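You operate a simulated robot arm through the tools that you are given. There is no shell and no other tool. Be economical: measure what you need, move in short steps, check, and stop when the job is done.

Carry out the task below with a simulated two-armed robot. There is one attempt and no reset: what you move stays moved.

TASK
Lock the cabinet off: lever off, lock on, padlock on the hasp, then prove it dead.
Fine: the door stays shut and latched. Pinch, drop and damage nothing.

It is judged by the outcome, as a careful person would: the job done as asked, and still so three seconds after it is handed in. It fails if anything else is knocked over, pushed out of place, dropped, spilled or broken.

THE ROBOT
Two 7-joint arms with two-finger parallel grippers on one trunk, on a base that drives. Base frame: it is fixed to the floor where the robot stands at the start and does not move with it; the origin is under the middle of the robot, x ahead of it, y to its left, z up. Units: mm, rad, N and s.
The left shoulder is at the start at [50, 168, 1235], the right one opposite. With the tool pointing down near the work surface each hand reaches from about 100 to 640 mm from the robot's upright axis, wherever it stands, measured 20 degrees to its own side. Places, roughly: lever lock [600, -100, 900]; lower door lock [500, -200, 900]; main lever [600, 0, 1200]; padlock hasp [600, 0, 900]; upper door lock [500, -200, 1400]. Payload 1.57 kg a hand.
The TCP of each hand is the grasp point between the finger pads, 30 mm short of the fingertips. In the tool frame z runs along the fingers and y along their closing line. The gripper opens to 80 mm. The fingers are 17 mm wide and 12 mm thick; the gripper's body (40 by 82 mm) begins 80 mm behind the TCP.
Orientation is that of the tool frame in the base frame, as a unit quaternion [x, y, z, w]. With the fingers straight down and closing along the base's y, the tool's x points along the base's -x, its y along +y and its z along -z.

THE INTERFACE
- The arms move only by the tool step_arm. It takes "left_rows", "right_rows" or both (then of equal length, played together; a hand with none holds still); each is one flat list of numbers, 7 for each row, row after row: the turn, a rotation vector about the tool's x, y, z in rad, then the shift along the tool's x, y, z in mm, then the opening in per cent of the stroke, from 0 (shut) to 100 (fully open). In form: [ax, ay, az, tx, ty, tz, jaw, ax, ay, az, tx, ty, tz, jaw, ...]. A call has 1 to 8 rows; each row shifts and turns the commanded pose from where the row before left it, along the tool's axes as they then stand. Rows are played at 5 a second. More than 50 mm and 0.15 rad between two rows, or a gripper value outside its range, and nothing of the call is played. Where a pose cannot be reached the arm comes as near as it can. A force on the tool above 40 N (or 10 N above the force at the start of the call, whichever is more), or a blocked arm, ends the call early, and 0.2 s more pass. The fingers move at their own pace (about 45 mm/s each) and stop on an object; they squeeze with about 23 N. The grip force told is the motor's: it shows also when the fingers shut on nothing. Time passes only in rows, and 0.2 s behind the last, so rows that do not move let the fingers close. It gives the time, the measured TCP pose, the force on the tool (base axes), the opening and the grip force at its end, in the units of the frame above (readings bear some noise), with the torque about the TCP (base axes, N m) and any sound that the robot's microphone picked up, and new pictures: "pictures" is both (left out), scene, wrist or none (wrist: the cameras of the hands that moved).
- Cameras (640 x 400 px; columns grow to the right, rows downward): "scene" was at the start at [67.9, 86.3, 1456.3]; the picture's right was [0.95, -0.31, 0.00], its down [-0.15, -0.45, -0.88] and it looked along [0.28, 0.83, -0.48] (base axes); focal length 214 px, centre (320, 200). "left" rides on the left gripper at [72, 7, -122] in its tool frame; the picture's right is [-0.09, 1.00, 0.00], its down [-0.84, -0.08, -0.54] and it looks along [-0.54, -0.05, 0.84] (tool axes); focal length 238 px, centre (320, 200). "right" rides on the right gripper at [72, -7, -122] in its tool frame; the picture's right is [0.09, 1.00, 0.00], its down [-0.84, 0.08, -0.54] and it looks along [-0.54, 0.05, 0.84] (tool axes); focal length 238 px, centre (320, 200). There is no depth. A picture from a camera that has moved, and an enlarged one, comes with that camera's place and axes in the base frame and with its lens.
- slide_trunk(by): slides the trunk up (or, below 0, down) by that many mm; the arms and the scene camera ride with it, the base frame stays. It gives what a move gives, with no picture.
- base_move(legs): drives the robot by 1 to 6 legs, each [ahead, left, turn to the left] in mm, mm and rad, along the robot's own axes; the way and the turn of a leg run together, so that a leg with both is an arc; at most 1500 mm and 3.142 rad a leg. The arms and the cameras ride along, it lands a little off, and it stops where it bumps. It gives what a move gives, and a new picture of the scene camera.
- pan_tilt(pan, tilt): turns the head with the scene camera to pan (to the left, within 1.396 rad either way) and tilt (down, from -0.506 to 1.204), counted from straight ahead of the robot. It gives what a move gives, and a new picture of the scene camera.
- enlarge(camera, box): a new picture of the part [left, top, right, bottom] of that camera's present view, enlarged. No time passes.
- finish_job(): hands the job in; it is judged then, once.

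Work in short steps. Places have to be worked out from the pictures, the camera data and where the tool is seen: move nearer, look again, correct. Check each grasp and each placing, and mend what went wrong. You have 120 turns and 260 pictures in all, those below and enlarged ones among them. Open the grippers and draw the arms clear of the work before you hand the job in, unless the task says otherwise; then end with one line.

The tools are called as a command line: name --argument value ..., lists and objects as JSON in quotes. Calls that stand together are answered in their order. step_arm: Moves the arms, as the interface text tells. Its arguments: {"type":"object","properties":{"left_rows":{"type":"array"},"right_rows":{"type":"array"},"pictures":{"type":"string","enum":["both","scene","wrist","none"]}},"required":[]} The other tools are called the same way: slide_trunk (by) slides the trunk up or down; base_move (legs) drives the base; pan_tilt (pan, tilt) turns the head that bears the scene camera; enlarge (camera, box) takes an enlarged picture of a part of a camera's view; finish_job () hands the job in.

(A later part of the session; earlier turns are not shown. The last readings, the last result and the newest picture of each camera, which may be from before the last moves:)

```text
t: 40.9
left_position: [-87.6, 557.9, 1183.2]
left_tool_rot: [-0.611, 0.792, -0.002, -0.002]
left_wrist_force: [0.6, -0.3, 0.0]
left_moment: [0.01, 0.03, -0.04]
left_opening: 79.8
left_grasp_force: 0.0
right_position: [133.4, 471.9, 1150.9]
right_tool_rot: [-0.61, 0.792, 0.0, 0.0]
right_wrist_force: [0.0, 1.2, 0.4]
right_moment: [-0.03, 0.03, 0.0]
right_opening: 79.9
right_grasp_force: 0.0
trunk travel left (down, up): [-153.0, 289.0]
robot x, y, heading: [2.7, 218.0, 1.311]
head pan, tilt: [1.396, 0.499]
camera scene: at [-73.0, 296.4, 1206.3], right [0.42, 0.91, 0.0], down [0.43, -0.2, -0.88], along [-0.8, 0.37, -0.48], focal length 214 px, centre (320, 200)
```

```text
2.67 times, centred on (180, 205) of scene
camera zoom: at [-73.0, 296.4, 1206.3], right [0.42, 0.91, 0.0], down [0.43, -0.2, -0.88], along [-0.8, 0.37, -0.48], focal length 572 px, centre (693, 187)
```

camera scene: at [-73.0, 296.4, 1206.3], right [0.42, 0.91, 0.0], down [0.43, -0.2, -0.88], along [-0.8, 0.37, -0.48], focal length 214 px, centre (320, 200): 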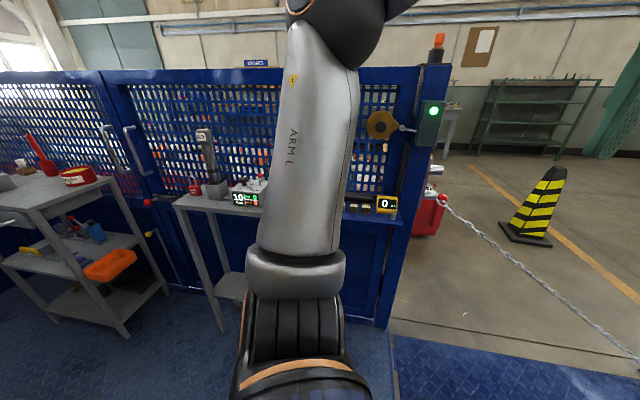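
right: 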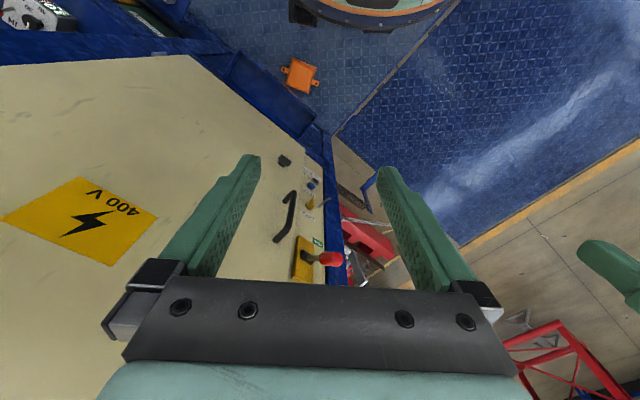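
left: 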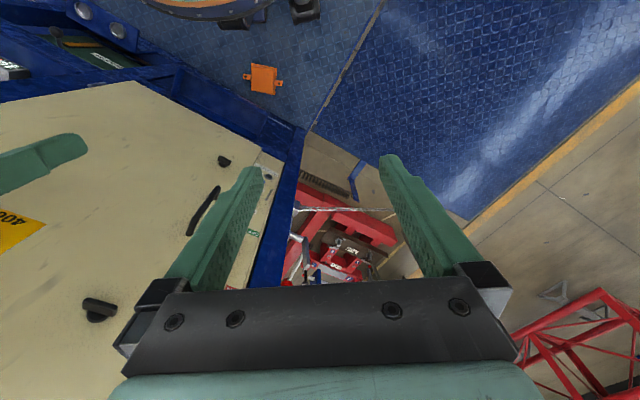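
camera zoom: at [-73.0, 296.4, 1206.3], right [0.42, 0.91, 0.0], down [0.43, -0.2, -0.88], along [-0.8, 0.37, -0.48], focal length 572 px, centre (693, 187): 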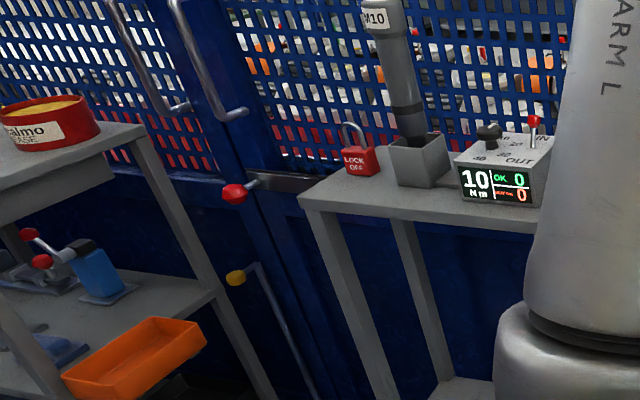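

The red padlock stands on a small table behind, roughly at (-925, 175). I turn to face it.

base_move --legs '[[0, 0, 1.8]]'

pan_tilt --pan 0.0 --tilt 0.5

```text
t: 45.6
left_position: [-307.4, 57.1, 1182.8]
left_tool_rot: [1.0, -0.015, 0.002, 0.001]
left_wrist_force: [-0.5, 1.1, -0.2]
left_moment: [0.0, -0.01, -0.03]
left_opening: 80.2
left_grasp_force: 0.0
right_position: [-275.9, 290.6, 1152.6]
right_tool_rot: [1.0, -0.014, 0.0, 0.0]
right_wrist_force: [0.1, -0.6, -0.2]
right_moment: [0.0, 0.0, 0.03]
right_opening: 79.9
right_grasp_force: 0.0
trunk travel left (down, up): [-153.0, 289.0]
robot x, y, heading: [1.8, 219.0, 3.115]
head pan, tilt: [1.396, 0.499]
camera scene: at [-58.9, 131.5, 1206.3], right [-0.98, 0.2, 0.0], down [0.1, 0.47, -0.88], along [-0.18, -0.86, -0.48], focal length 214 px, centre (320, 200)
```

scene: 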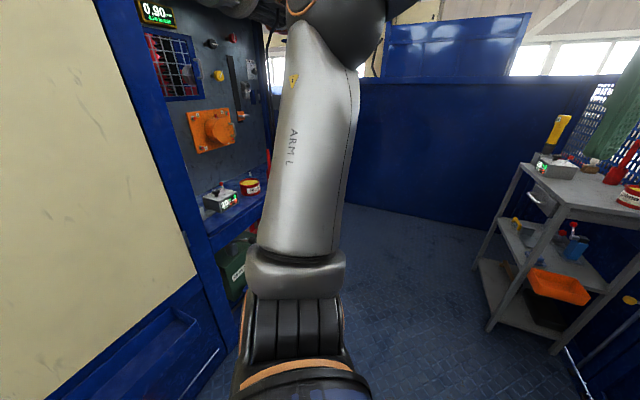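

```text
t: 47.1
left_position: [-308.1, 57.7, 1183.4]
left_tool_rot: [1.0, -0.013, 0.002, 0.0]
left_wrist_force: [-0.8, 0.2, -0.1]
left_moment: [0.04, 0.02, -0.01]
left_opening: 80.0
left_grasp_force: 0.1
right_position: [-275.0, 290.7, 1151.0]
right_tool_rot: [1.0, -0.014, 0.0, -0.001]
right_wrist_force: [-0.8, 0.6, 0.7]
right_moment: [0.03, -0.02, 0.01]
right_opening: 79.8
right_grasp_force: 0.1
trunk travel left (down, up): [-153.0, 289.0]
robot x, y, heading: [-0.2, 221.8, 3.11]
head pan, tilt: [0.0, 0.499]
camera scene: at [-131.6, 223.1, 1206.3], right [0.03, 1.0, 0.0], down [0.48, -0.01, -0.88], along [-0.88, 0.02, -0.48], focal length 214 px, centre (320, 200)
```

scene: 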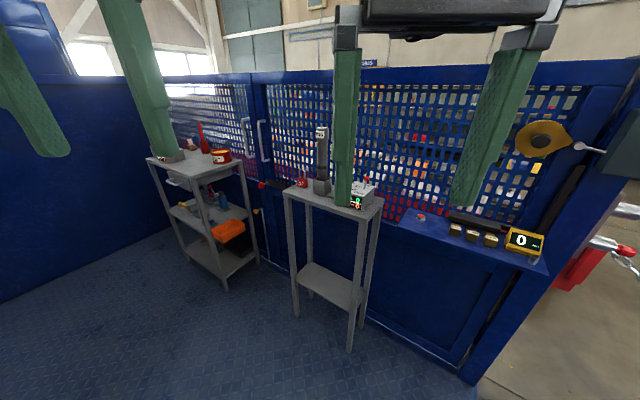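

Triangulated: padlock about (-1080, 152, 785), a torque wrench standing beside it (top about z 1030). I drive to a stand in front of it, angled to keep the elbows off the fence.

base_move --legs '[[400, 140, 0], [0, 0, -0.41], [140, 0, 0]]'

enlarge --camera "left" --box '[0, 0, 640, 400]'

```text
t: 51.9
left_position: [-882.5, 121.3, 1181.9]
left_tool_rot: [0.977, -0.215, 0.003, 0.0]
left_wrist_force: [-0.3, 0.5, 0.2]
left_moment: [-0.01, -0.04, 0.01]
left_opening: 80.1
left_grasp_force: 0.1
right_position: [-759.3, 320.6, 1152.3]
right_tool_rot: [0.976, -0.216, 0.0, 0.0]
right_wrist_force: [0.0, 0.3, 0.7]
right_moment: [-0.02, 0.01, 0.03]
right_opening: 79.9
right_grasp_force: 0.0
trunk travel left (down, up): [-153.0, 289.0]
robot x, y, heading: [-534.4, 149.2, 2.705]
head pan, tilt: [0.0, 0.499]
camera scene: at [-654.6, 202.0, 1206.2], right [0.42, 0.91, 0.0], down [0.43, -0.2, -0.88], along [-0.8, 0.37, -0.48], focal length 214 px, centre (320, 200)
```

scene: 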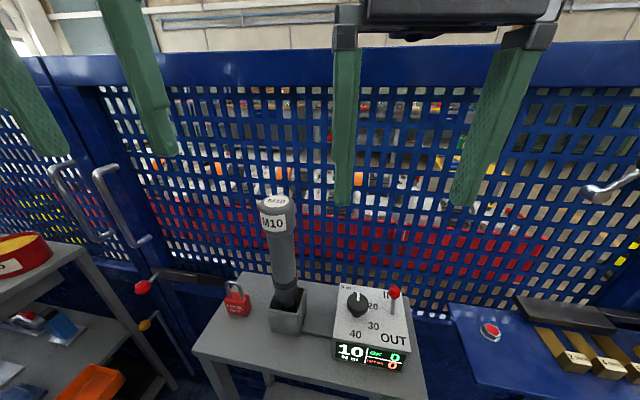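

```text
1.00 times, centred on (320, 200) of left (not enlarged: the box is as wide or as high as the picture)
camera zoom: at [-821.0, 82.3, 1303.1], right [-0.5, -0.86, 0.0], down [-0.73, 0.42, 0.54], along [-0.46, 0.27, -0.84], focal length 238 px, centre (320, 200)
```

zoom: 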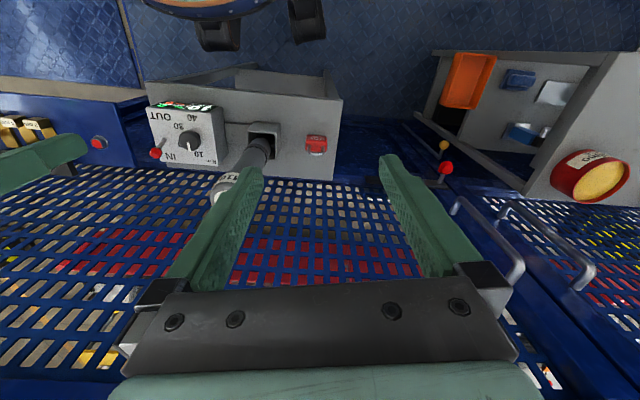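

Refined: padlock about (-956, 172, 852). I zoom in both views to see its orientation and shackle.

enlarge --camera "scene" --box '[200, 260, 280, 330]'

enlarge --camera "left" --box '[280, 110, 360, 180]'

```text
5.71 times, centred on (240, 295) of scene
camera zoom: at [-654.6, 202.0, 1206.2], right [0.42, 0.91, 0.0], down [0.43, -0.2, -0.88], along [-0.8, 0.37, -0.48], focal length 1226 px, centre (777, -343)
```

zoom: 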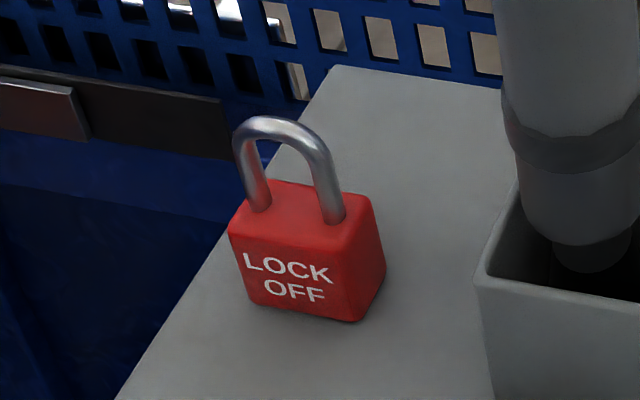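

```text
5.71 times, centred on (320, 145) of left
camera zoom: at [-821.0, 82.3, 1303.1], right [-0.5, -0.86, 0.0], down [-0.73, 0.42, 0.54], along [-0.46, 0.27, -0.84], focal length 1362 px, centre (320, 514)
```

zoom: 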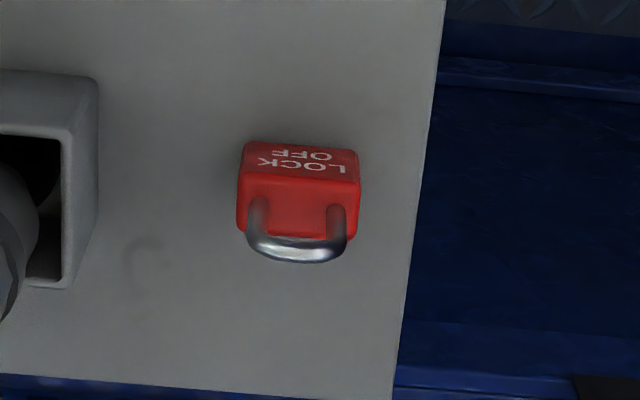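

Padlock body is about 40 wide, centre near (-955, 170, 836), face turned about 10° from my heading. I swing the left tool to pitch 40° below horizontal, facing it, with a reduced opening to clear the wrench holder.

step_arm --left_rows '[0, 0, 0.087, 0, 0, 0, 78, 0, 0, 0.087, 0, 0, 0, 78, 0, -0.1455, 0, 0, 0, 0, 78, 0, -0.1455, 0, 0, 0, 0, 78, 0, -0.1455, 0, 0, 0, 0, 78, 0, -0.1455, 0, 0, 0, 0, 78, 0, -0.1455, 0, 0, 0, 0, 78, 0, -0.1455, 0, 0, 0, 0, 78]' --pictures "both"

```text
t: 53.7
left_position: [-882.8, 120.7, 1183.6]
left_tool_rot: [0.864, -0.272, -0.403, -0.128]
left_wrist_force: [0.1, -0.3, -0.5]
left_moment: [0.0, 0.01, 0.02]
left_opening: 62.0
left_grasp_force: 0.0
right_position: [-759.8, 320.2, 1152.0]
right_tool_rot: [0.976, -0.216, 0.0, 0.001]
right_wrist_force: [-0.4, -0.2, -0.6]
right_moment: [0.04, 0.0, -0.03]
right_opening: 80.1
right_grasp_force: 0.0
trunk travel left (down, up): [-153.0, 289.0]
robot x, y, heading: [-533.7, 147.3, 2.708]
head pan, tilt: [0.0, 0.499]
camera scene: at [-654.3, 201.8, 1206.3], right [0.42, 0.91, 0.0], down [0.43, -0.2, -0.88], along [-0.8, 0.37, -0.48], focal length 214 px, centre (320, 200)
camera left: at [-772.0, 33.0, 1204.6], right [-0.62, -0.78, 0.07], down [-0.06, 0.13, 0.99], along [-0.78, 0.61, -0.13], focal length 238 px, centre (320, 200)
```

scene: 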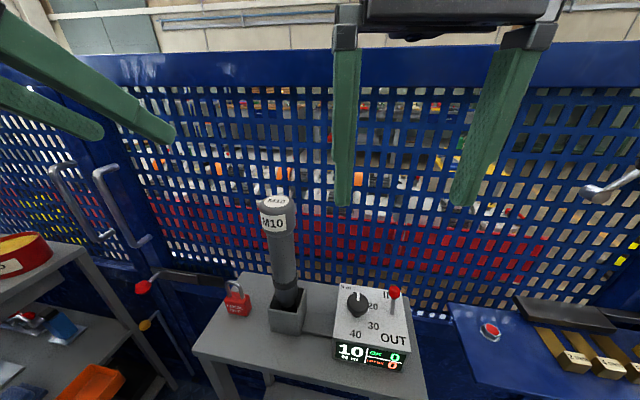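
left: 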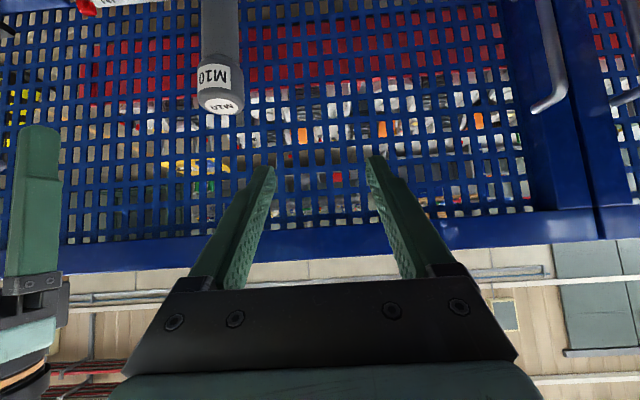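

Tool axis is right. I lower about 250 mm straight down.

step_arm --left_rows '[0, 0, 0, 32, 0, 26.8, 78, 0, 0, 0, 32, 0, 26.8, 78, 0, 0, 0, 32, 0, 26.8, 78, 0, 0, 0, 32, 0, 26.8, 78, 0, 0, 0, 32, 0, 26.8, 78, 0, 0, 0, 32, 0, 26.8, 78]' --pictures "both"

```text
t: 55.1
left_position: [-919.6, 161.9, 1001.4]
left_tool_rot: [0.866, -0.272, -0.401, -0.126]
left_wrist_force: [0.7, 0.3, -0.5]
left_moment: [0.03, -0.01, 0.03]
left_opening: 62.3
left_grasp_force: 0.1
left hand out of reach, approached as far as the arm can: row 4, 5, 6
right_position: [-759.9, 320.8, 1151.7]
right_tool_rot: [0.977, -0.215, 0.0, 0.0]
right_wrist_force: [-0.4, -0.1, 0.2]
right_moment: [0.02, 0.01, 0.01]
right_opening: 79.8
right_grasp_force: 0.0
trunk travel left (down, up): [-153.0, 289.0]
robot x, y, heading: [-530.7, 147.3, 2.706]
head pan, tilt: [0.0, 0.499]
camera scene: at [-654.4, 201.9, 1206.3], right [0.42, 0.91, 0.0], down [0.43, -0.2, -0.88], along [-0.8, 0.37, -0.48], focal length 214 px, centre (320, 200)
camera left: at [-808.9, 74.3, 1022.6], right [-0.62, -0.78, 0.07], down [-0.06, 0.14, 0.99], along [-0.78, 0.61, -0.13], focal length 238 px, centre (320, 200)
```

scene: 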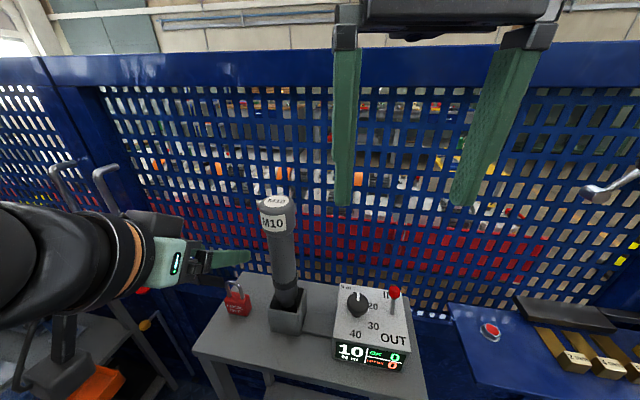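
left: 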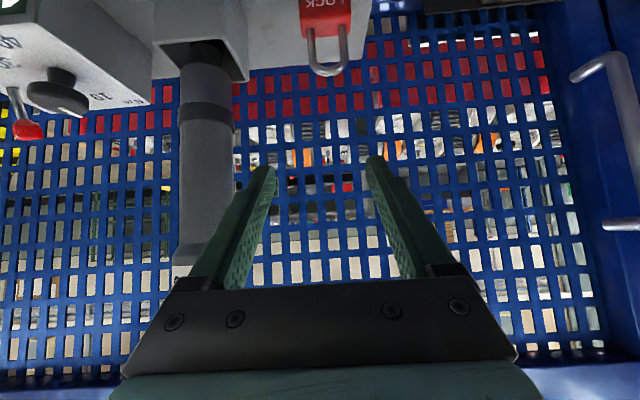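

The arm is folded too close; I back the base by 130 mm and lower the trunk, then recheck.

base_move --legs '[[-130, 0, 0]]'

slide_trunk --by -90

step_arm --left_rows '[0, 0, 0, 0, 0, 0, 78, 0, 0, 0, 0, 0, 0, 78]' --pictures "both"

```text
t: 56.4
left_position: [-802.2, 107.1, 1001.2]
left_tool_rot: [0.866, -0.271, -0.4, -0.126]
left_wrist_force: [-0.2, 0.2, -0.4]
left_moment: [-0.03, -0.02, 0.02]
left_opening: 62.6
left_grasp_force: 0.0
right_position: [-642.9, 266.0, 1152.8]
right_tool_rot: [0.976, -0.216, 0.0, 0.0]
right_wrist_force: [0.1, 0.4, -0.4]
right_moment: [-0.05, -0.02, 0.0]
right_opening: 80.1
right_grasp_force: 0.0
trunk travel left (down, up): [-153.0, 289.0]
robot x, y, heading: [-419.0, 93.1, 2.707]
head pan, tilt: [0.0, 0.499]
camera scene: at [-537.1, 147.5, 1206.3], right [0.42, 0.91, 0.0], down [0.43, -0.2, -0.88], along [-0.8, 0.37, -0.48], focal length 214 px, centre (320, 200)
```

scene: 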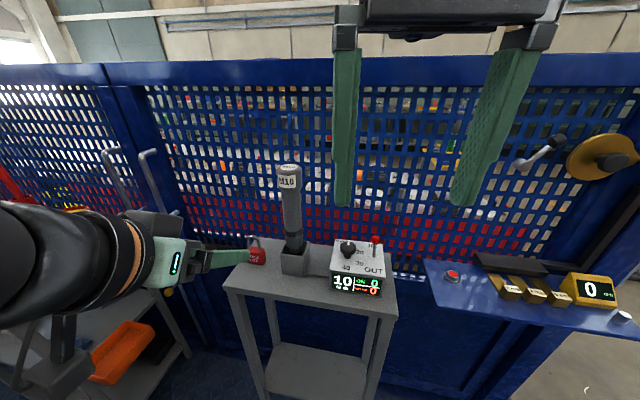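

```text
t: 57.6
left_position: [-803.4, 107.6, 911.4]
left_tool_rot: [0.866, -0.272, -0.4, -0.126]
left_wrist_force: [0.1, -0.1, -0.9]
left_moment: [0.02, -0.01, -0.01]
left_opening: 62.4
left_grasp_force: 0.1
right_position: [-642.2, 266.6, 1062.5]
right_tool_rot: [0.977, -0.215, 0.0, -0.001]
right_wrist_force: [1.5, -0.2, -0.2]
right_moment: [-0.03, -0.03, 0.0]
right_opening: 80.0
right_grasp_force: 0.0
trunk travel left (down, up): [-63.0, 379.0]
robot x, y, heading: [-420.0, 89.0, 2.708]
head pan, tilt: [0.0, 0.499]
```

```text
t: 58.2
left_position: [-801.6, 107.1, 910.4]
left_tool_rot: [0.866, -0.272, -0.401, -0.126]
left_wrist_force: [-0.2, -0.3, -0.4]
left_moment: [-0.01, 0.0, -0.01]
left_opening: 62.5
left_grasp_force: 0.0
right_position: [-643.9, 266.6, 1061.8]
right_tool_rot: [0.977, -0.215, 0.0, 0.0]
right_wrist_force: [-0.1, -0.4, -0.6]
right_moment: [-0.02, -0.02, -0.01]
right_opening: 80.0
right_grasp_force: 0.1
trunk travel left (down, up): [-63.0, 379.0]
robot x, y, heading: [-415.4, 99.0, 2.703]
head pan, tilt: [0.0, 0.499]
camera scene: at [-537.3, 147.7, 1116.3], right [0.42, 0.91, 0.0], down [0.43, -0.2, -0.88], along [-0.8, 0.37, -0.48], focal length 214 px, centre (320, 200)
camera left: at [-692.0, 19.9, 933.0], right [-0.62, -0.78, 0.07], down [-0.06, 0.14, 0.99], along [-0.78, 0.61, -0.13], focal length 238 px, centre (320, 200)
```

scene: 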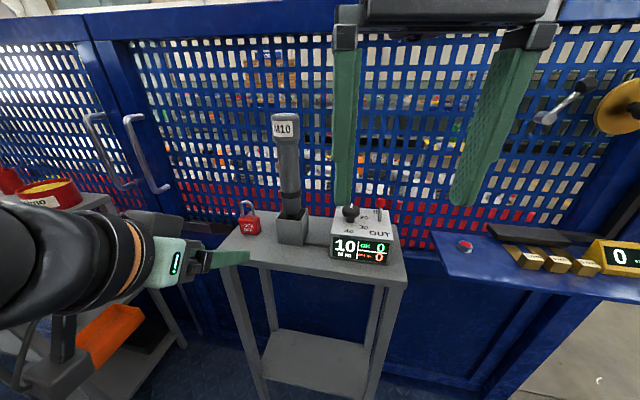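
left: 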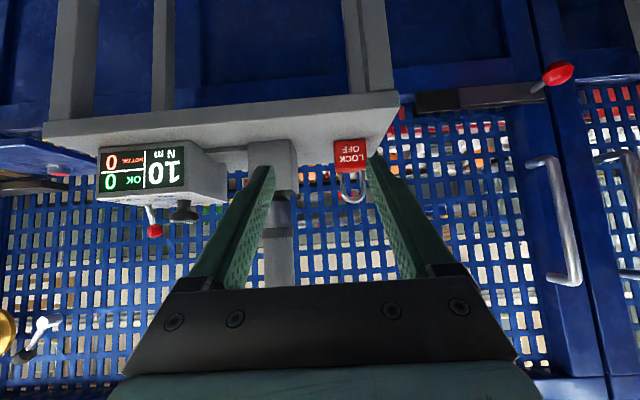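

Refit confirms padlock centre about (-955, 170, 837). I move to the approach line and half way in.

step_arm --left_rows '[0, 0, 0, -25.5, 18, 26, 78, 0, 0, 0, -25.5, 18, 26, 78, 0, 0, 0, 0, 0, 40, 78]' --pictures "both"

```text
t: 59.0
left_position: [-908.5, 134.3, 889.7]
left_tool_rot: [0.866, -0.273, -0.4, -0.126]
left_wrist_force: [0.0, -0.5, 0.6]
left_moment: [0.01, -0.04, 0.03]
left_opening: 62.2
left_grasp_force: 0.1
right_position: [-643.3, 266.5, 1062.9]
right_tool_rot: [0.976, -0.216, 0.0, 0.0]
right_wrist_force: [0.1, 1.2, 0.3]
right_moment: [-0.01, 0.02, 0.02]
right_opening: 80.0
right_grasp_force: 0.0
trunk travel left (down, up): [-63.0, 379.0]
robot x, y, heading: [-416.8, 96.2, 2.711]
head pan, tilt: [0.0, 0.499]
camera scene: at [-537.3, 147.7, 1116.3], right [0.42, 0.91, 0.0], down [0.43, -0.2, -0.88], along [-0.8, 0.37, -0.48], focal length 214 px, centre (320, 200)
camera left: at [-798.5, 49.5, 911.5], right [-0.62, -0.78, 0.07], down [-0.06, 0.14, 0.99], along [-0.78, 0.61, -0.13], focal length 238 px, centre (320, 200)
```

scene: 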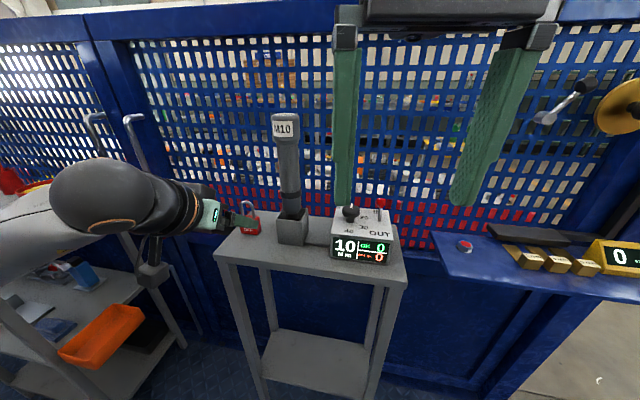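
left: 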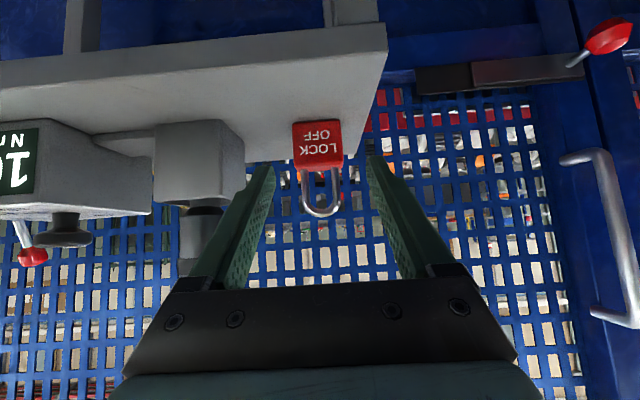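

Fingers are centred on the body. I advance the remaining 58 mm along the tool axis.

step_arm --left_rows '[0, 0, 0, -1, -0.5, 29, 78, 0, 0, 0, -1, -0.5, 28, 78]' --pictures "both"

enlarge --camera "scene" --box '[190, 170, 310, 260]'

```text
t: 59.6
left_position: [-943.0, 163.2, 855.7]
left_tool_rot: [0.866, -0.272, -0.4, -0.127]
left_wrist_force: [0.0, -0.6, 0.1]
left_moment: [0.0, 0.01, 0.02]
left_opening: 62.4
left_grasp_force: 0.1
right_position: [-643.3, 266.0, 1061.6]
right_tool_rot: [0.976, -0.216, -0.001, 0.0]
right_wrist_force: [-1.0, 0.3, 0.3]
right_moment: [0.0, 0.02, -0.02]
right_opening: 79.9
right_grasp_force: 0.1
trunk travel left (down, up): [-63.0, 379.0]
robot x, y, heading: [-414.7, 92.7, 2.71]
head pan, tilt: [0.0, 0.499]
camera scene: at [-537.4, 147.7, 1116.3], right [0.42, 0.91, 0.0], down [0.43, -0.2, -0.88], along [-0.8, 0.37, -0.48], focal length 214 px, centre (320, 200)
camera left: at [-834.0, 76.3, 877.4], right [-0.62, -0.78, 0.07], down [-0.06, 0.14, 0.99], along [-0.78, 0.61, -0.13], focal length 238 px, centre (320, 200)
```

scene: 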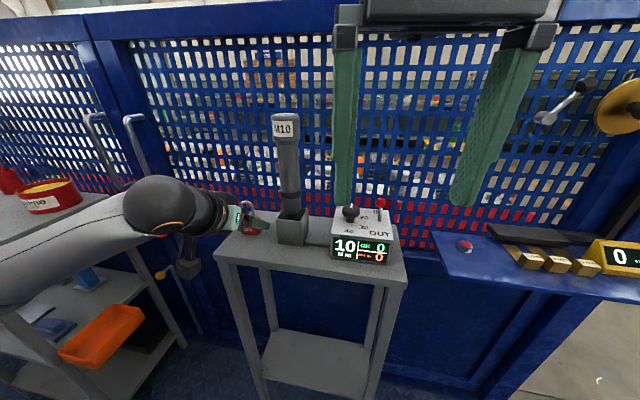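
left: 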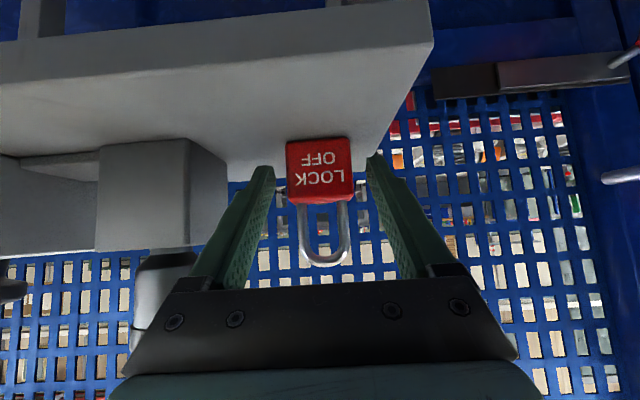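

```text
4.44 times, centred on (250, 215) of scene
camera zoom: at [-537.4, 147.7, 1116.3], right [0.42, 0.91, 0.0], down [0.43, -0.2, -0.88], along [-0.8, 0.37, -0.48], focal length 953 px, centre (631, 133)
```

zoom: 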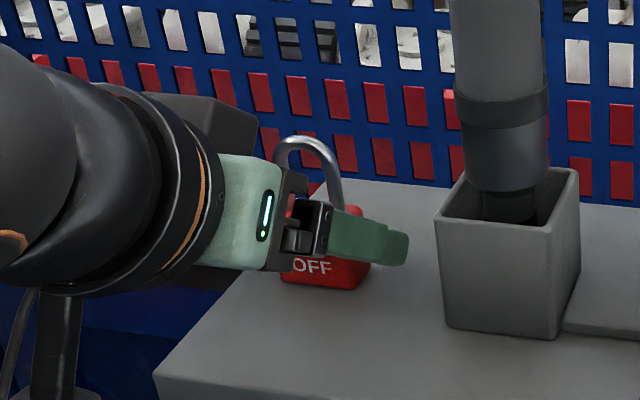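

Fingertips are alongside the body, past its front face. Close.

step_arm --left_rows '[0, 0, 0, 0, 0, 0, 40, 0, 0, 0, 0, 0, 0, 30, 0, 0, 0, 0, 0, 0, 30, 0, 0, 0, 0, 0, 0, 30]' --pictures "wrist"

```text
t: 60.6
left_position: [-943.1, 163.2, 854.2]
left_tool_rot: [0.866, -0.271, -0.401, -0.126]
left_wrist_force: [-0.1, 0.3, 0.4]
left_moment: [-0.02, -0.01, 0.03]
left_opening: 41.4
left_grasp_force: 23.0
right_position: [-641.6, 266.3, 1062.7]
right_tool_rot: [0.976, -0.216, 0.0, -0.001]
right_wrist_force: [-0.1, 0.3, 0.2]
right_moment: [0.0, -0.01, 0.01]
right_opening: 79.9
right_grasp_force: 0.1
trunk travel left (down, up): [-63.0, 379.0]
robot x, y, heading: [-422.2, 90.4, 2.708]
head pan, tilt: [0.0, 0.499]
camera left: at [-833.8, 76.2, 877.4], right [-0.62, -0.78, 0.07], down [-0.06, 0.14, 0.99], along [-0.78, 0.61, -0.13], focal length 238 px, centre (320, 200)
```

left: 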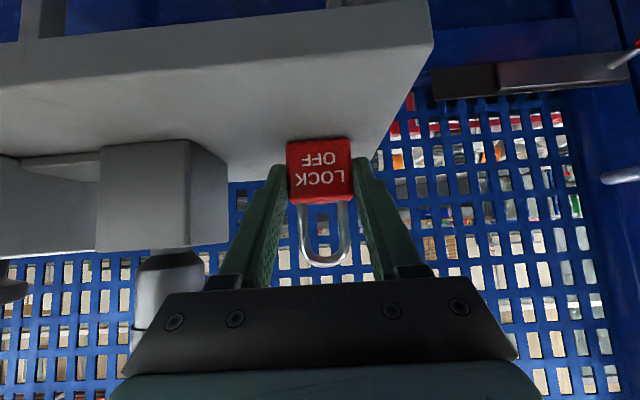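

Gripped (41 mm, 23 N). Lift straight up 60 mm and check.

step_arm --left_rows '[0, 0, 0, -11.5, 0, -9.6, 30, 0, 0, 0, -23, 0, -19.2, 30, 0, 0, 0, -23, 0, -19.2, 30]' --pictures "both"

```text
t: 61.4
left_position: [-943.3, 161.7, 928.9]
left_tool_rot: [0.866, -0.272, -0.401, -0.126]
left_wrist_force: [-0.4, -0.6, -0.9]
left_moment: [-0.02, -0.02, 0.0]
left_opening: 41.5
left_grasp_force: 23.1
right_position: [-643.3, 267.0, 1062.8]
right_tool_rot: [0.976, -0.216, 0.001, 0.0]
right_wrist_force: [0.7, -0.4, -0.4]
right_moment: [-0.05, 0.02, -0.01]
right_opening: 79.9
right_grasp_force: 0.0
trunk travel left (down, up): [-63.0, 379.0]
robot x, y, heading: [-416.7, 93.1, 2.705]
head pan, tilt: [0.0, 0.499]
camera scene: at [-537.4, 147.7, 1116.2], right [0.42, 0.91, 0.0], down [0.43, -0.2, -0.88], along [-0.8, 0.37, -0.48], focal length 214 px, centre (320, 200)
camera left: at [-832.7, 75.6, 951.4], right [-0.62, -0.78, 0.07], down [-0.06, 0.14, 0.99], along [-0.78, 0.61, -0.13], focal length 238 px, centre (320, 200)
```

scene: 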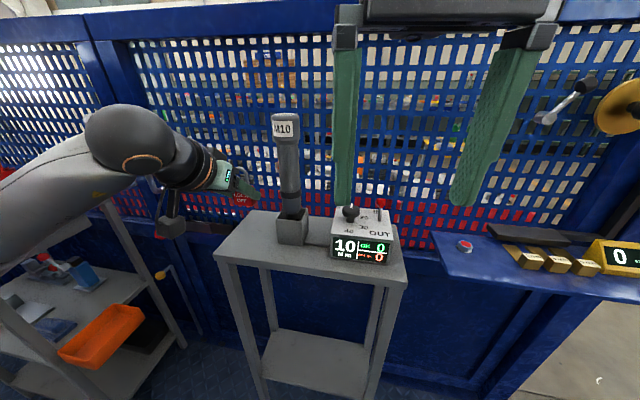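
left: 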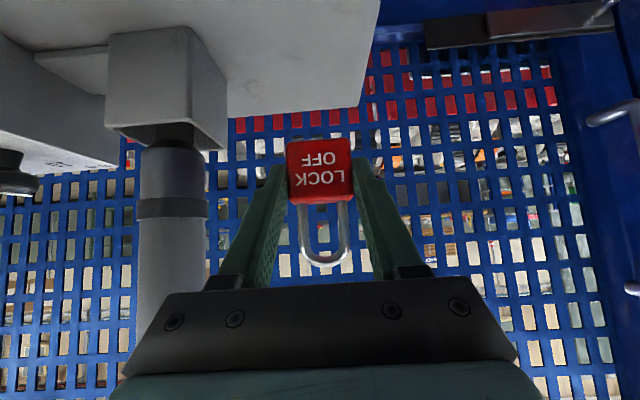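

Padlock held firmly. I back away from the table.

base_move --legs '[[-300, 0, 0]]'

step_arm --left_rows '[0, 0, 0, 24, 0, -28.7, 30, 0, 0, 0, 24, 0, -28.7, 30]' --pictures "none"

base_move --legs '[[0, 0, -1.583], [0, 0, -1.583]]'

```text
t: 63.5
left_position: [-667.6, 33.6, 928.1]
left_tool_rot: [0.865, -0.273, -0.4, -0.127]
left_wrist_force: [-0.2, -0.2, -0.3]
left_moment: [-0.01, -0.02, 0.01]
left_opening: 41.3
left_grasp_force: 23.0
right_position: [-367.5, 137.7, 1062.1]
right_tool_rot: [0.977, -0.215, -0.001, 0.0]
right_wrist_force: [-1.1, 0.1, 1.1]
right_moment: [0.0, 0.03, 0.03]
right_opening: 79.9
right_grasp_force: 0.1
trunk travel left (down, up): [-63.0, 379.0]
robot x, y, heading: [-138.8, -34.5, 2.709]
head pan, tilt: [0.0, 0.499]
camera scene: at [-261.3, 19.5, 1116.3], right [0.42, 0.91, 0.0], down [0.43, -0.2, -0.88], along [-0.8, 0.37, -0.48], focal length 214 px, centre (320, 200)
```

scene: 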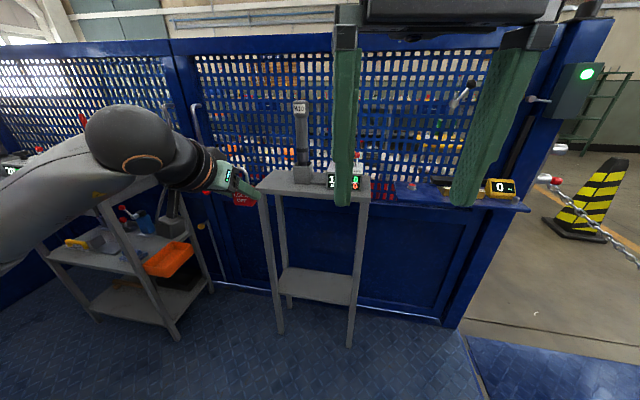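

```text
t: 64.1
left_position: [-605.3, -7.7, 929.0]
left_tool_rot: [0.866, -0.271, -0.401, -0.126]
left_wrist_force: [-0.2, -0.8, -0.9]
left_moment: [0.0, 0.02, -0.03]
left_opening: 41.4
left_grasp_force: 23.0
right_position: [-366.0, 138.9, 1062.0]
right_tool_rot: [0.976, -0.216, -0.001, 0.0]
right_wrist_force: [0.6, 0.0, 0.9]
right_moment: [0.02, 0.01, -0.04]
right_opening: 79.8
right_grasp_force: 0.0
trunk travel left (down, up): [-63.0, 379.0]
robot x, y, heading: [-141.1, -35.0, 2.707]
head pan, tilt: [0.0, 0.499]
```

```text
t: 72.2
left_position: [319.4, -86.5, 930.1]
left_tool_rot: [0.293, 0.859, -0.136, 0.398]
left_wrist_force: [0.4, 0.1, -0.9]
left_moment: [-0.01, -0.03, -0.01]
left_opening: 41.2
left_grasp_force: 23.2
right_position: [74.3, -220.4, 1063.1]
right_tool_rot: [0.24, 0.971, 0.0, -0.001]
right_wrist_force: [0.2, 0.3, -0.5]
right_moment: [0.02, 0.01, -0.01]
right_opening: 80.1
right_grasp_force: 0.0
trunk travel left (down, up): [-63.0, 379.0]
robot x, y, heading: [-143.0, -37.1, -0.486]
head pan, tilt: [0.0, 0.499]
camera scene: at [-26.3, -96.4, 1116.3], right [-0.46, -0.89, 0.0], down [-0.42, 0.22, -0.88], along [0.78, -0.41, -0.48], focal length 214 px, centre (320, 200)
```

scene: 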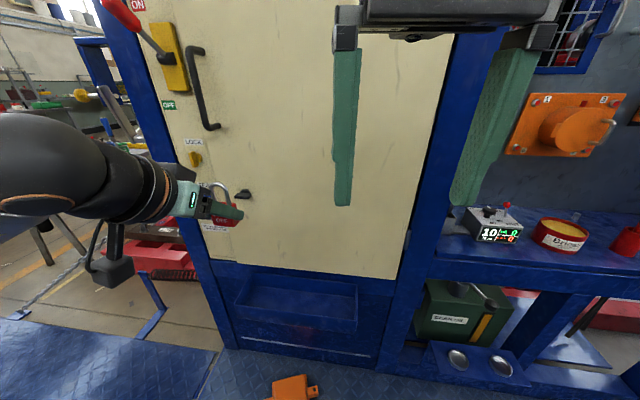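

I shift left so the control column is straight ahead, correcting the heading.

base_move --legs '[[20, 295, 0.02]]'

enlarge --camera "scene" --box '[230, 0, 430, 220]'

```text
t: 75.4
left_position: [470.1, 171.3, 929.8]
left_tool_rot: [0.285, 0.861, -0.133, 0.399]
left_wrist_force: [0.6, -0.2, -1.0]
left_moment: [0.0, 0.01, 0.02]
left_opening: 41.2
left_grasp_force: 22.7
right_position: [227.5, 32.2, 1062.2]
right_tool_rot: [0.23, 0.973, 0.0, -0.001]
right_wrist_force: [-0.2, 0.1, 0.0]
right_moment: [0.0, 0.02, 0.0]
right_opening: 79.8
right_grasp_force: 0.0
trunk travel left (down, up): [-63.0, 379.0]
robot x, y, heading: [7.8, 213.6, -0.465]
head pan, tilt: [0.0, 0.499]
camera scene: at [124.5, 154.6, 1116.3], right [-0.45, -0.89, 0.0], down [-0.43, 0.21, -0.88], along [0.79, -0.39, -0.48], focal length 214 px, centre (320, 200)
```

scene: 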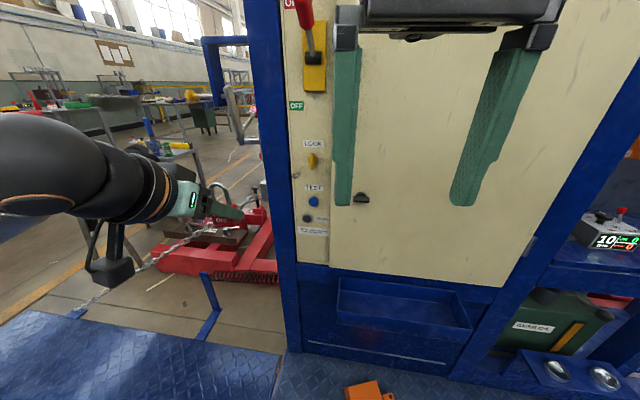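

```text
1.82 times, centred on (330, 110) of scene
camera zoom: at [124.5, 154.6, 1116.3], right [-0.45, -0.89, 0.0], down [-0.43, 0.21, -0.88], along [0.79, -0.39, -0.48], focal length 390 px, centre (302, 364)
```

zoom: 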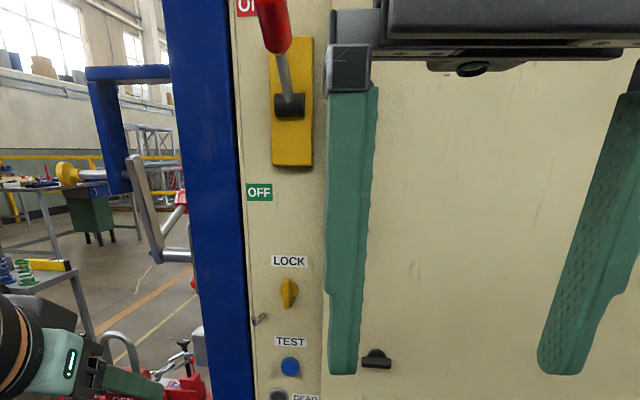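

Lever ball estimated at (517,-17,1225), pivot about z 1160; I raise the trunk and shift the base left/ahead so the right hand faces the lever.

slide_trunk --by 255

base_move --legs '[[50, 130, 0]]'

step_arm --right_rows '[0, 0, 0, -43, -16, 0, 40, 0, 0, 0, -43, -16, 0, 20, 0, 0, 0, -43, -16, 0, 0, 0, -0.143, 0, 0, 0, 0, 0, 0, -0.143, 0, 0, 0, 0, 0, 0, -0.143, 0, 0, 0, 0, 0, 0, -0.143, 0, 0, 0, 0, 0, 0, -0.143, 0, 0, 0, 0, 0]' --pictures "both"

```text
t: 78.0
left_position: [469.6, 170.6, 1184.0]
left_tool_rot: [0.285, 0.862, -0.132, 0.399]
left_wrist_force: [0.7, 0.3, -0.9]
left_moment: [0.0, 0.01, 0.02]
left_opening: 41.4
left_grasp_force: 23.6
right_position: [226.8, 32.8, 1316.5]
right_tool_rot: [0.23, 0.973, 0.0, 0.0]
right_wrist_force: [-0.1, -0.2, 0.5]
right_moment: [-0.01, 0.0, 0.0]
right_opening: 79.8
right_grasp_force: 0.1
trunk travel left (down, up): [-318.0, 124.0]
robot x, y, heading: [9.5, 212.5, -0.461]
head pan, tilt: [0.0, 0.499]
```

```text
t: 79.8
left_position: [572.1, 263.3, 1184.4]
left_tool_rot: [0.286, 0.861, -0.133, 0.399]
left_wrist_force: [-0.2, -0.4, -0.5]
left_moment: [0.03, 0.04, -0.02]
left_opening: 41.5
left_grasp_force: 22.7
right_position: [329.2, 125.8, 1316.8]
right_tool_rot: [0.232, 0.973, 0.0, 0.0]
right_wrist_force: [1.5, 1.0, -0.4]
right_moment: [0.0, -0.01, 0.01]
right_opening: 79.8
right_grasp_force: 0.1
trunk travel left (down, up): [-318.0, 124.0]
robot x, y, heading: [108.0, 305.3, -0.465]
head pan, tilt: [0.0, 0.499]
camera scene: at [226.3, 247.8, 1371.2], right [-0.45, -0.89, 0.0], down [-0.43, 0.22, -0.88], along [0.78, -0.4, -0.48], focal length 214 px, centre (320, 200)
```

scene: 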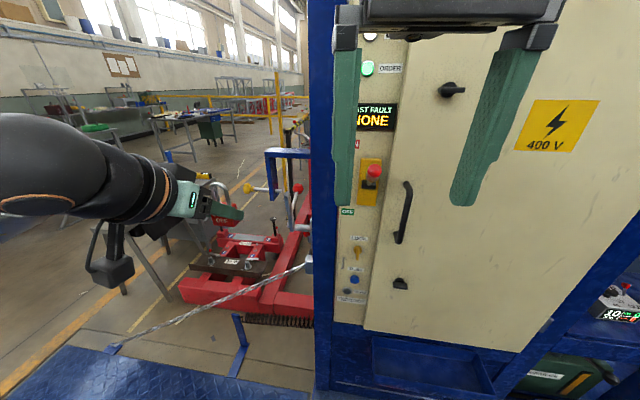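

```text
t: 81.6
left_position: [571.8, 261.9, 1185.4]
left_tool_rot: [0.286, 0.861, -0.133, 0.399]
left_wrist_force: [0.1, 0.0, -1.5]
left_moment: [-0.02, -0.02, -0.04]
left_opening: 41.8
left_grasp_force: 22.7
right_position: [422.2, 24.9, 1317.4]
right_tool_rot: [0.218, 0.911, -0.081, 0.342]
right_wrist_force: [-0.9, 0.0, 0.1]
right_moment: [0.0, 0.02, 0.02]
right_opening: 0.0
right_grasp_force: 21.4
trunk travel left (down, up): [-318.0, 124.0]
robot x, y, heading: [109.7, 306.8, -0.469]
head pan, tilt: [0.0, 0.499]
camera scene: at [225.9, 247.4, 1371.3], right [-0.45, -0.89, 0.0], down [-0.43, 0.22, -0.88], along [0.78, -0.4, -0.48], focal length 214 px, centre (320, 200)
camera right: at [299.2, 78.8, 1362.5], right [0.39, 0.92, -0.06], down [0.28, -0.06, 0.96], along [0.88, -0.39, -0.28], focal length 238 px, centre (320, 200)
```

scene: 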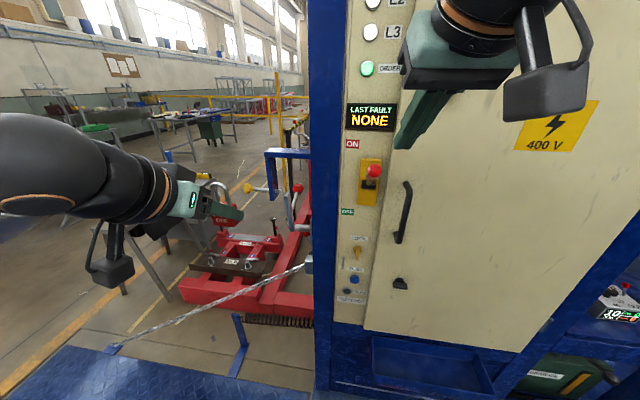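
right: 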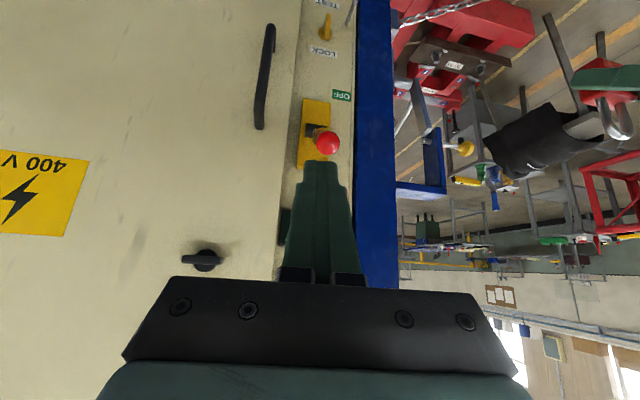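

Ball refit: (507,-9,1232), about 113 mm off the panel. I finish levelling the right tool and centre it laterally.

step_arm --right_rows '[0, -0.1425, 0, 0, 7, 0, 0, 0, -0.1425, 0, 0, 0, 0, 0, 0, -0.1425, 0, 0, 0, 0, 0, 0, -0.1425, 0, 0, 0, 0, 0, 0, -0.1425, 0, 0, 0, 0, 0, 0, -0.1425, 0, 0, 0, 0, 0]' --pictures "both"

```text
t: 83.0
left_position: [572.0, 262.6, 1183.4]
left_tool_rot: [0.286, 0.862, -0.133, 0.398]
left_wrist_force: [0.9, 0.1, -1.0]
left_moment: [-0.01, 0.02, 0.01]
left_opening: 41.4
left_grasp_force: 23.1
right_position: [425.6, 30.4, 1318.5]
right_tool_rot: [0.164, 0.688, -0.164, 0.688]
right_wrist_force: [0.5, -0.2, 0.4]
right_moment: [0.03, -0.01, 0.0]
right_opening: 0.2
right_grasp_force: 20.9
trunk travel left (down, up): [-318.0, 124.0]
robot x, y, heading: [108.6, 306.3, -0.469]
head pan, tilt: [0.0, 0.499]
camera scene: at [226.2, 247.4, 1371.2], right [-0.45, -0.89, 0.0], down [-0.43, 0.22, -0.88], along [0.78, -0.4, -0.48], focal length 214 px, centre (320, 200)
camera right: at [314.1, 79.1, 1246.2], right [0.45, 0.89, -0.09], down [-0.45, 0.31, 0.84], along [0.77, -0.34, 0.54], focal length 238 px, centre (320, 200)
```

scene: 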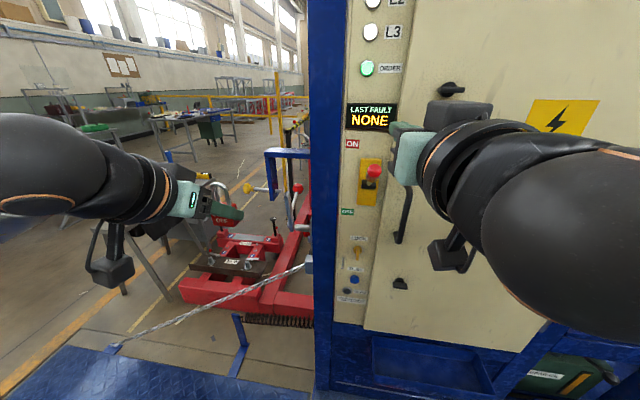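
right: 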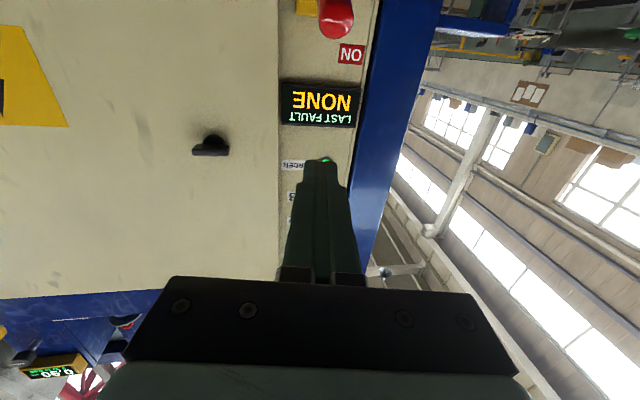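

Now forward above the ball, then start down.

step_arm --right_rows '[0, 0, 0, 0, 0, 47, 0, 0, 0, 0, 0, 0, 47, 0, 0, 0, 0, 25, 0, 0, 0, 0, 0, 0, 25, 0, 0, 0]' --pictures "both"

enlarge --camera "scene" --box '[320, 90, 460, 220]'

```text
t: 84.0
left_position: [572.5, 262.0, 1183.5]
left_tool_rot: [0.286, 0.861, -0.133, 0.399]
left_wrist_force: [0.0, 0.1, -0.8]
left_moment: [0.0, 0.02, 0.01]
left_opening: 41.3
left_grasp_force: 22.6
right_position: [509.4, -12.6, 1268.3]
right_tool_rot: [0.165, 0.689, -0.163, 0.687]
right_wrist_force: [-0.3, 0.3, -0.1]
right_moment: [0.0, -0.01, 0.01]
right_opening: 0.1
right_grasp_force: 21.3
trunk travel left (down, up): [-318.0, 124.0]
robot x, y, heading: [110.8, 305.3, -0.469]
head pan, tilt: [0.0, 0.499]
camera scene: at [226.2, 247.4, 1371.3], right [-0.45, -0.89, 0.0], down [-0.43, 0.22, -0.88], along [0.78, -0.4, -0.48], focal length 214 px, centre (320, 200)
camera right: at [397.8, 35.7, 1197.3], right [0.45, 0.89, -0.09], down [-0.45, 0.31, 0.84], along [0.77, -0.34, 0.54], focal length 238 px, centre (320, 200)
```

scene: 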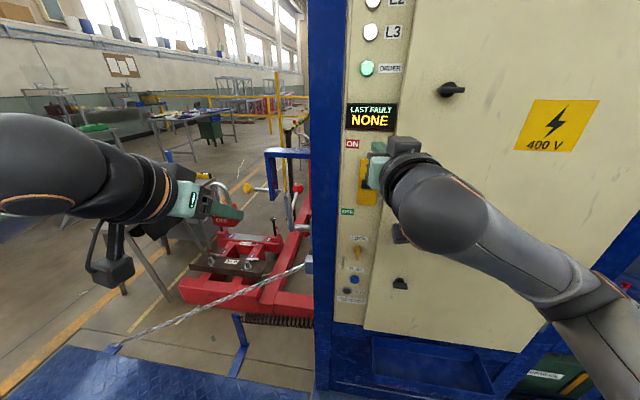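
right: 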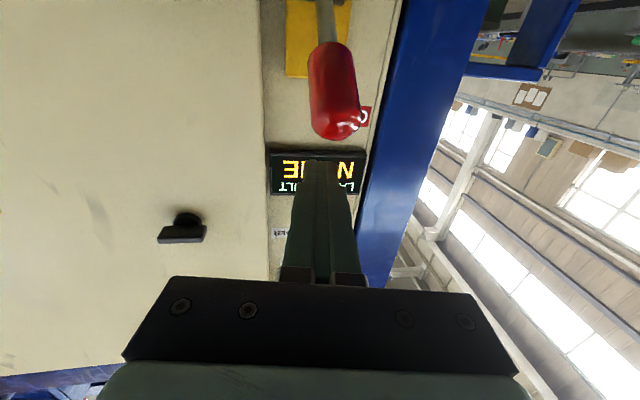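

```text
3.08 times, centred on (390, 155) of scene
camera zoom: at [226.2, 247.4, 1371.3], right [-0.45, -0.89, 0.0], down [-0.43, 0.22, -0.88], along [0.78, -0.4, -0.48], focal length 660 px, centre (105, 338)
```

zoom: 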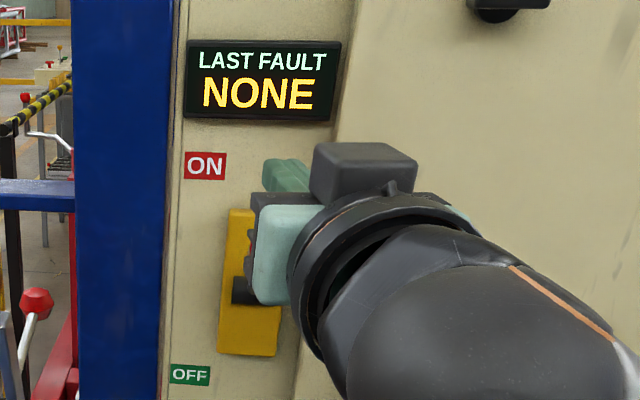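

The handle is about 7 mm left of the finger line; I shift and press down in small rows.

step_arm --right_rows '[0, 0, 0, 0, 6, 0, 0, 0, 0, 0, 10, 0, 0, 0, 0, 0, 0, 10, 0, 0, 0, 0, 0, 0, 12, 0, 0, 0, 0, 0, 0, 12, 0, 0, 0, 0, 0, 0, 12, 0, 0, 0, 0, 0, 0, 12, 0, 0, 0]' --pictures "both"

```text
t: 85.6
left_position: [571.0, 263.3, 1184.7]
left_tool_rot: [0.286, 0.861, -0.133, 0.399]
left_wrist_force: [1.0, 0.6, -1.4]
left_moment: [0.0, 0.0, 0.0]
left_opening: 41.3
left_grasp_force: 23.3
right_position: [512.2, -7.4, 1198.0]
right_tool_rot: [0.165, 0.689, -0.165, 0.686]
right_wrist_force: [0.1, -0.4, 0.3]
right_moment: [-0.01, 0.04, 0.0]
right_opening: 0.0
right_grasp_force: 21.2
trunk travel left (down, up): [-318.0, 124.0]
robot x, y, heading: [110.3, 309.0, -0.468]
head pan, tilt: [0.0, 0.499]
camera scene: at [226.0, 247.5, 1371.1], right [-0.45, -0.89, 0.0], down [-0.43, 0.22, -0.88], along [0.78, -0.4, -0.48], focal length 214 px, centre (320, 200)
camera right: at [400.2, 42.1, 1127.8], right [0.45, 0.89, -0.09], down [-0.44, 0.31, 0.84], along [0.77, -0.34, 0.54], focal length 238 px, centre (320, 200)
```

scene: 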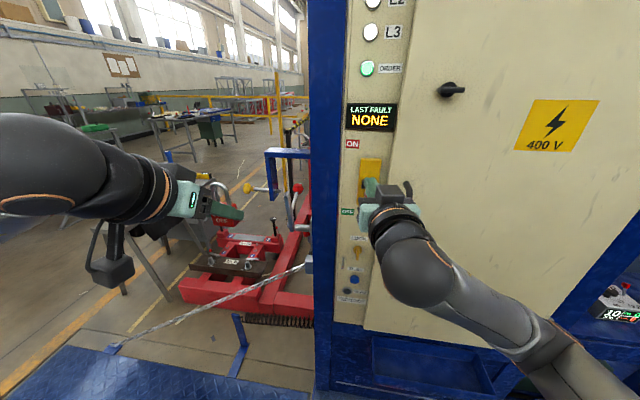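
right: 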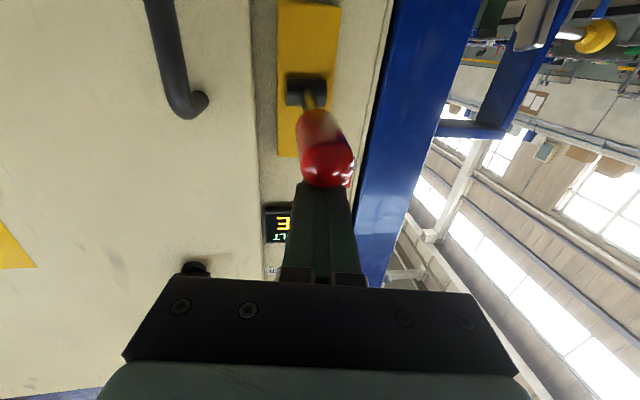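

The lever is following down (about horizontal). Continue pressing.

step_arm --right_rows '[0, 0, 0, 11, 0, 0, 0, 0, 0, 0, 11, 0, 0, 0, 0, 0, 0, 11, 0, 0, 0, 0, 0, 0, 11, 0, 0, 0, 0, 0, 0, 11, 0, 0, 0, 0, 0, 0, 9, 0, 0, 0]' --pictures "both"

```text
t: 87.0
left_position: [571.8, 263.0, 1184.1]
left_tool_rot: [0.286, 0.861, -0.133, 0.398]
left_wrist_force: [0.5, 0.0, -1.1]
left_moment: [-0.01, 0.01, 0.03]
left_opening: 41.2
left_grasp_force: 23.4
right_position: [511.7, -7.1, 1135.1]
right_tool_rot: [0.164, 0.689, -0.163, 0.687]
right_wrist_force: [-0.1, -0.1, -0.5]
right_moment: [0.03, 0.01, 0.01]
right_opening: 0.1
right_grasp_force: 21.3
trunk travel left (down, up): [-318.0, 124.0]
robot x, y, heading: [111.3, 307.0, -0.469]
head pan, tilt: [0.0, 0.499]
camera scene: at [226.0, 247.6, 1371.3], right [-0.45, -0.89, 0.0], down [-0.43, 0.22, -0.88], along [0.78, -0.4, -0.48], focal length 214 px, centre (320, 200)
camera right: at [400.4, 42.6, 1064.1], right [0.45, 0.89, -0.09], down [-0.45, 0.31, 0.84], along [0.77, -0.34, 0.54], focal length 238 px, centre (320, 200)
```

scene: 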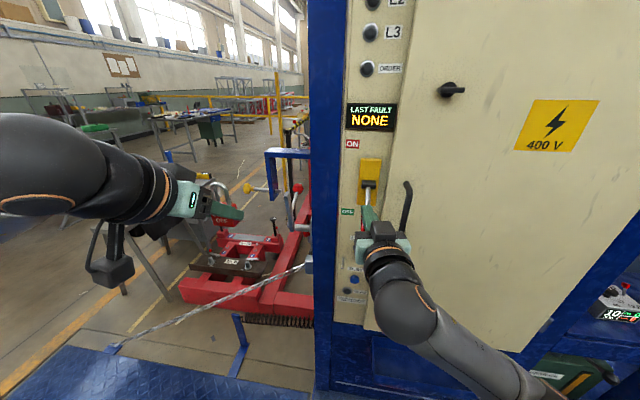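
right: 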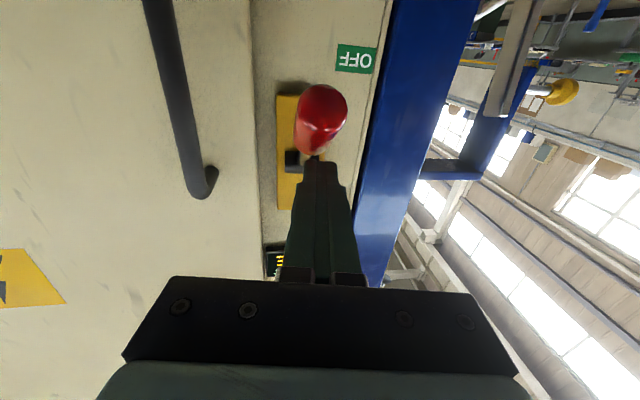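

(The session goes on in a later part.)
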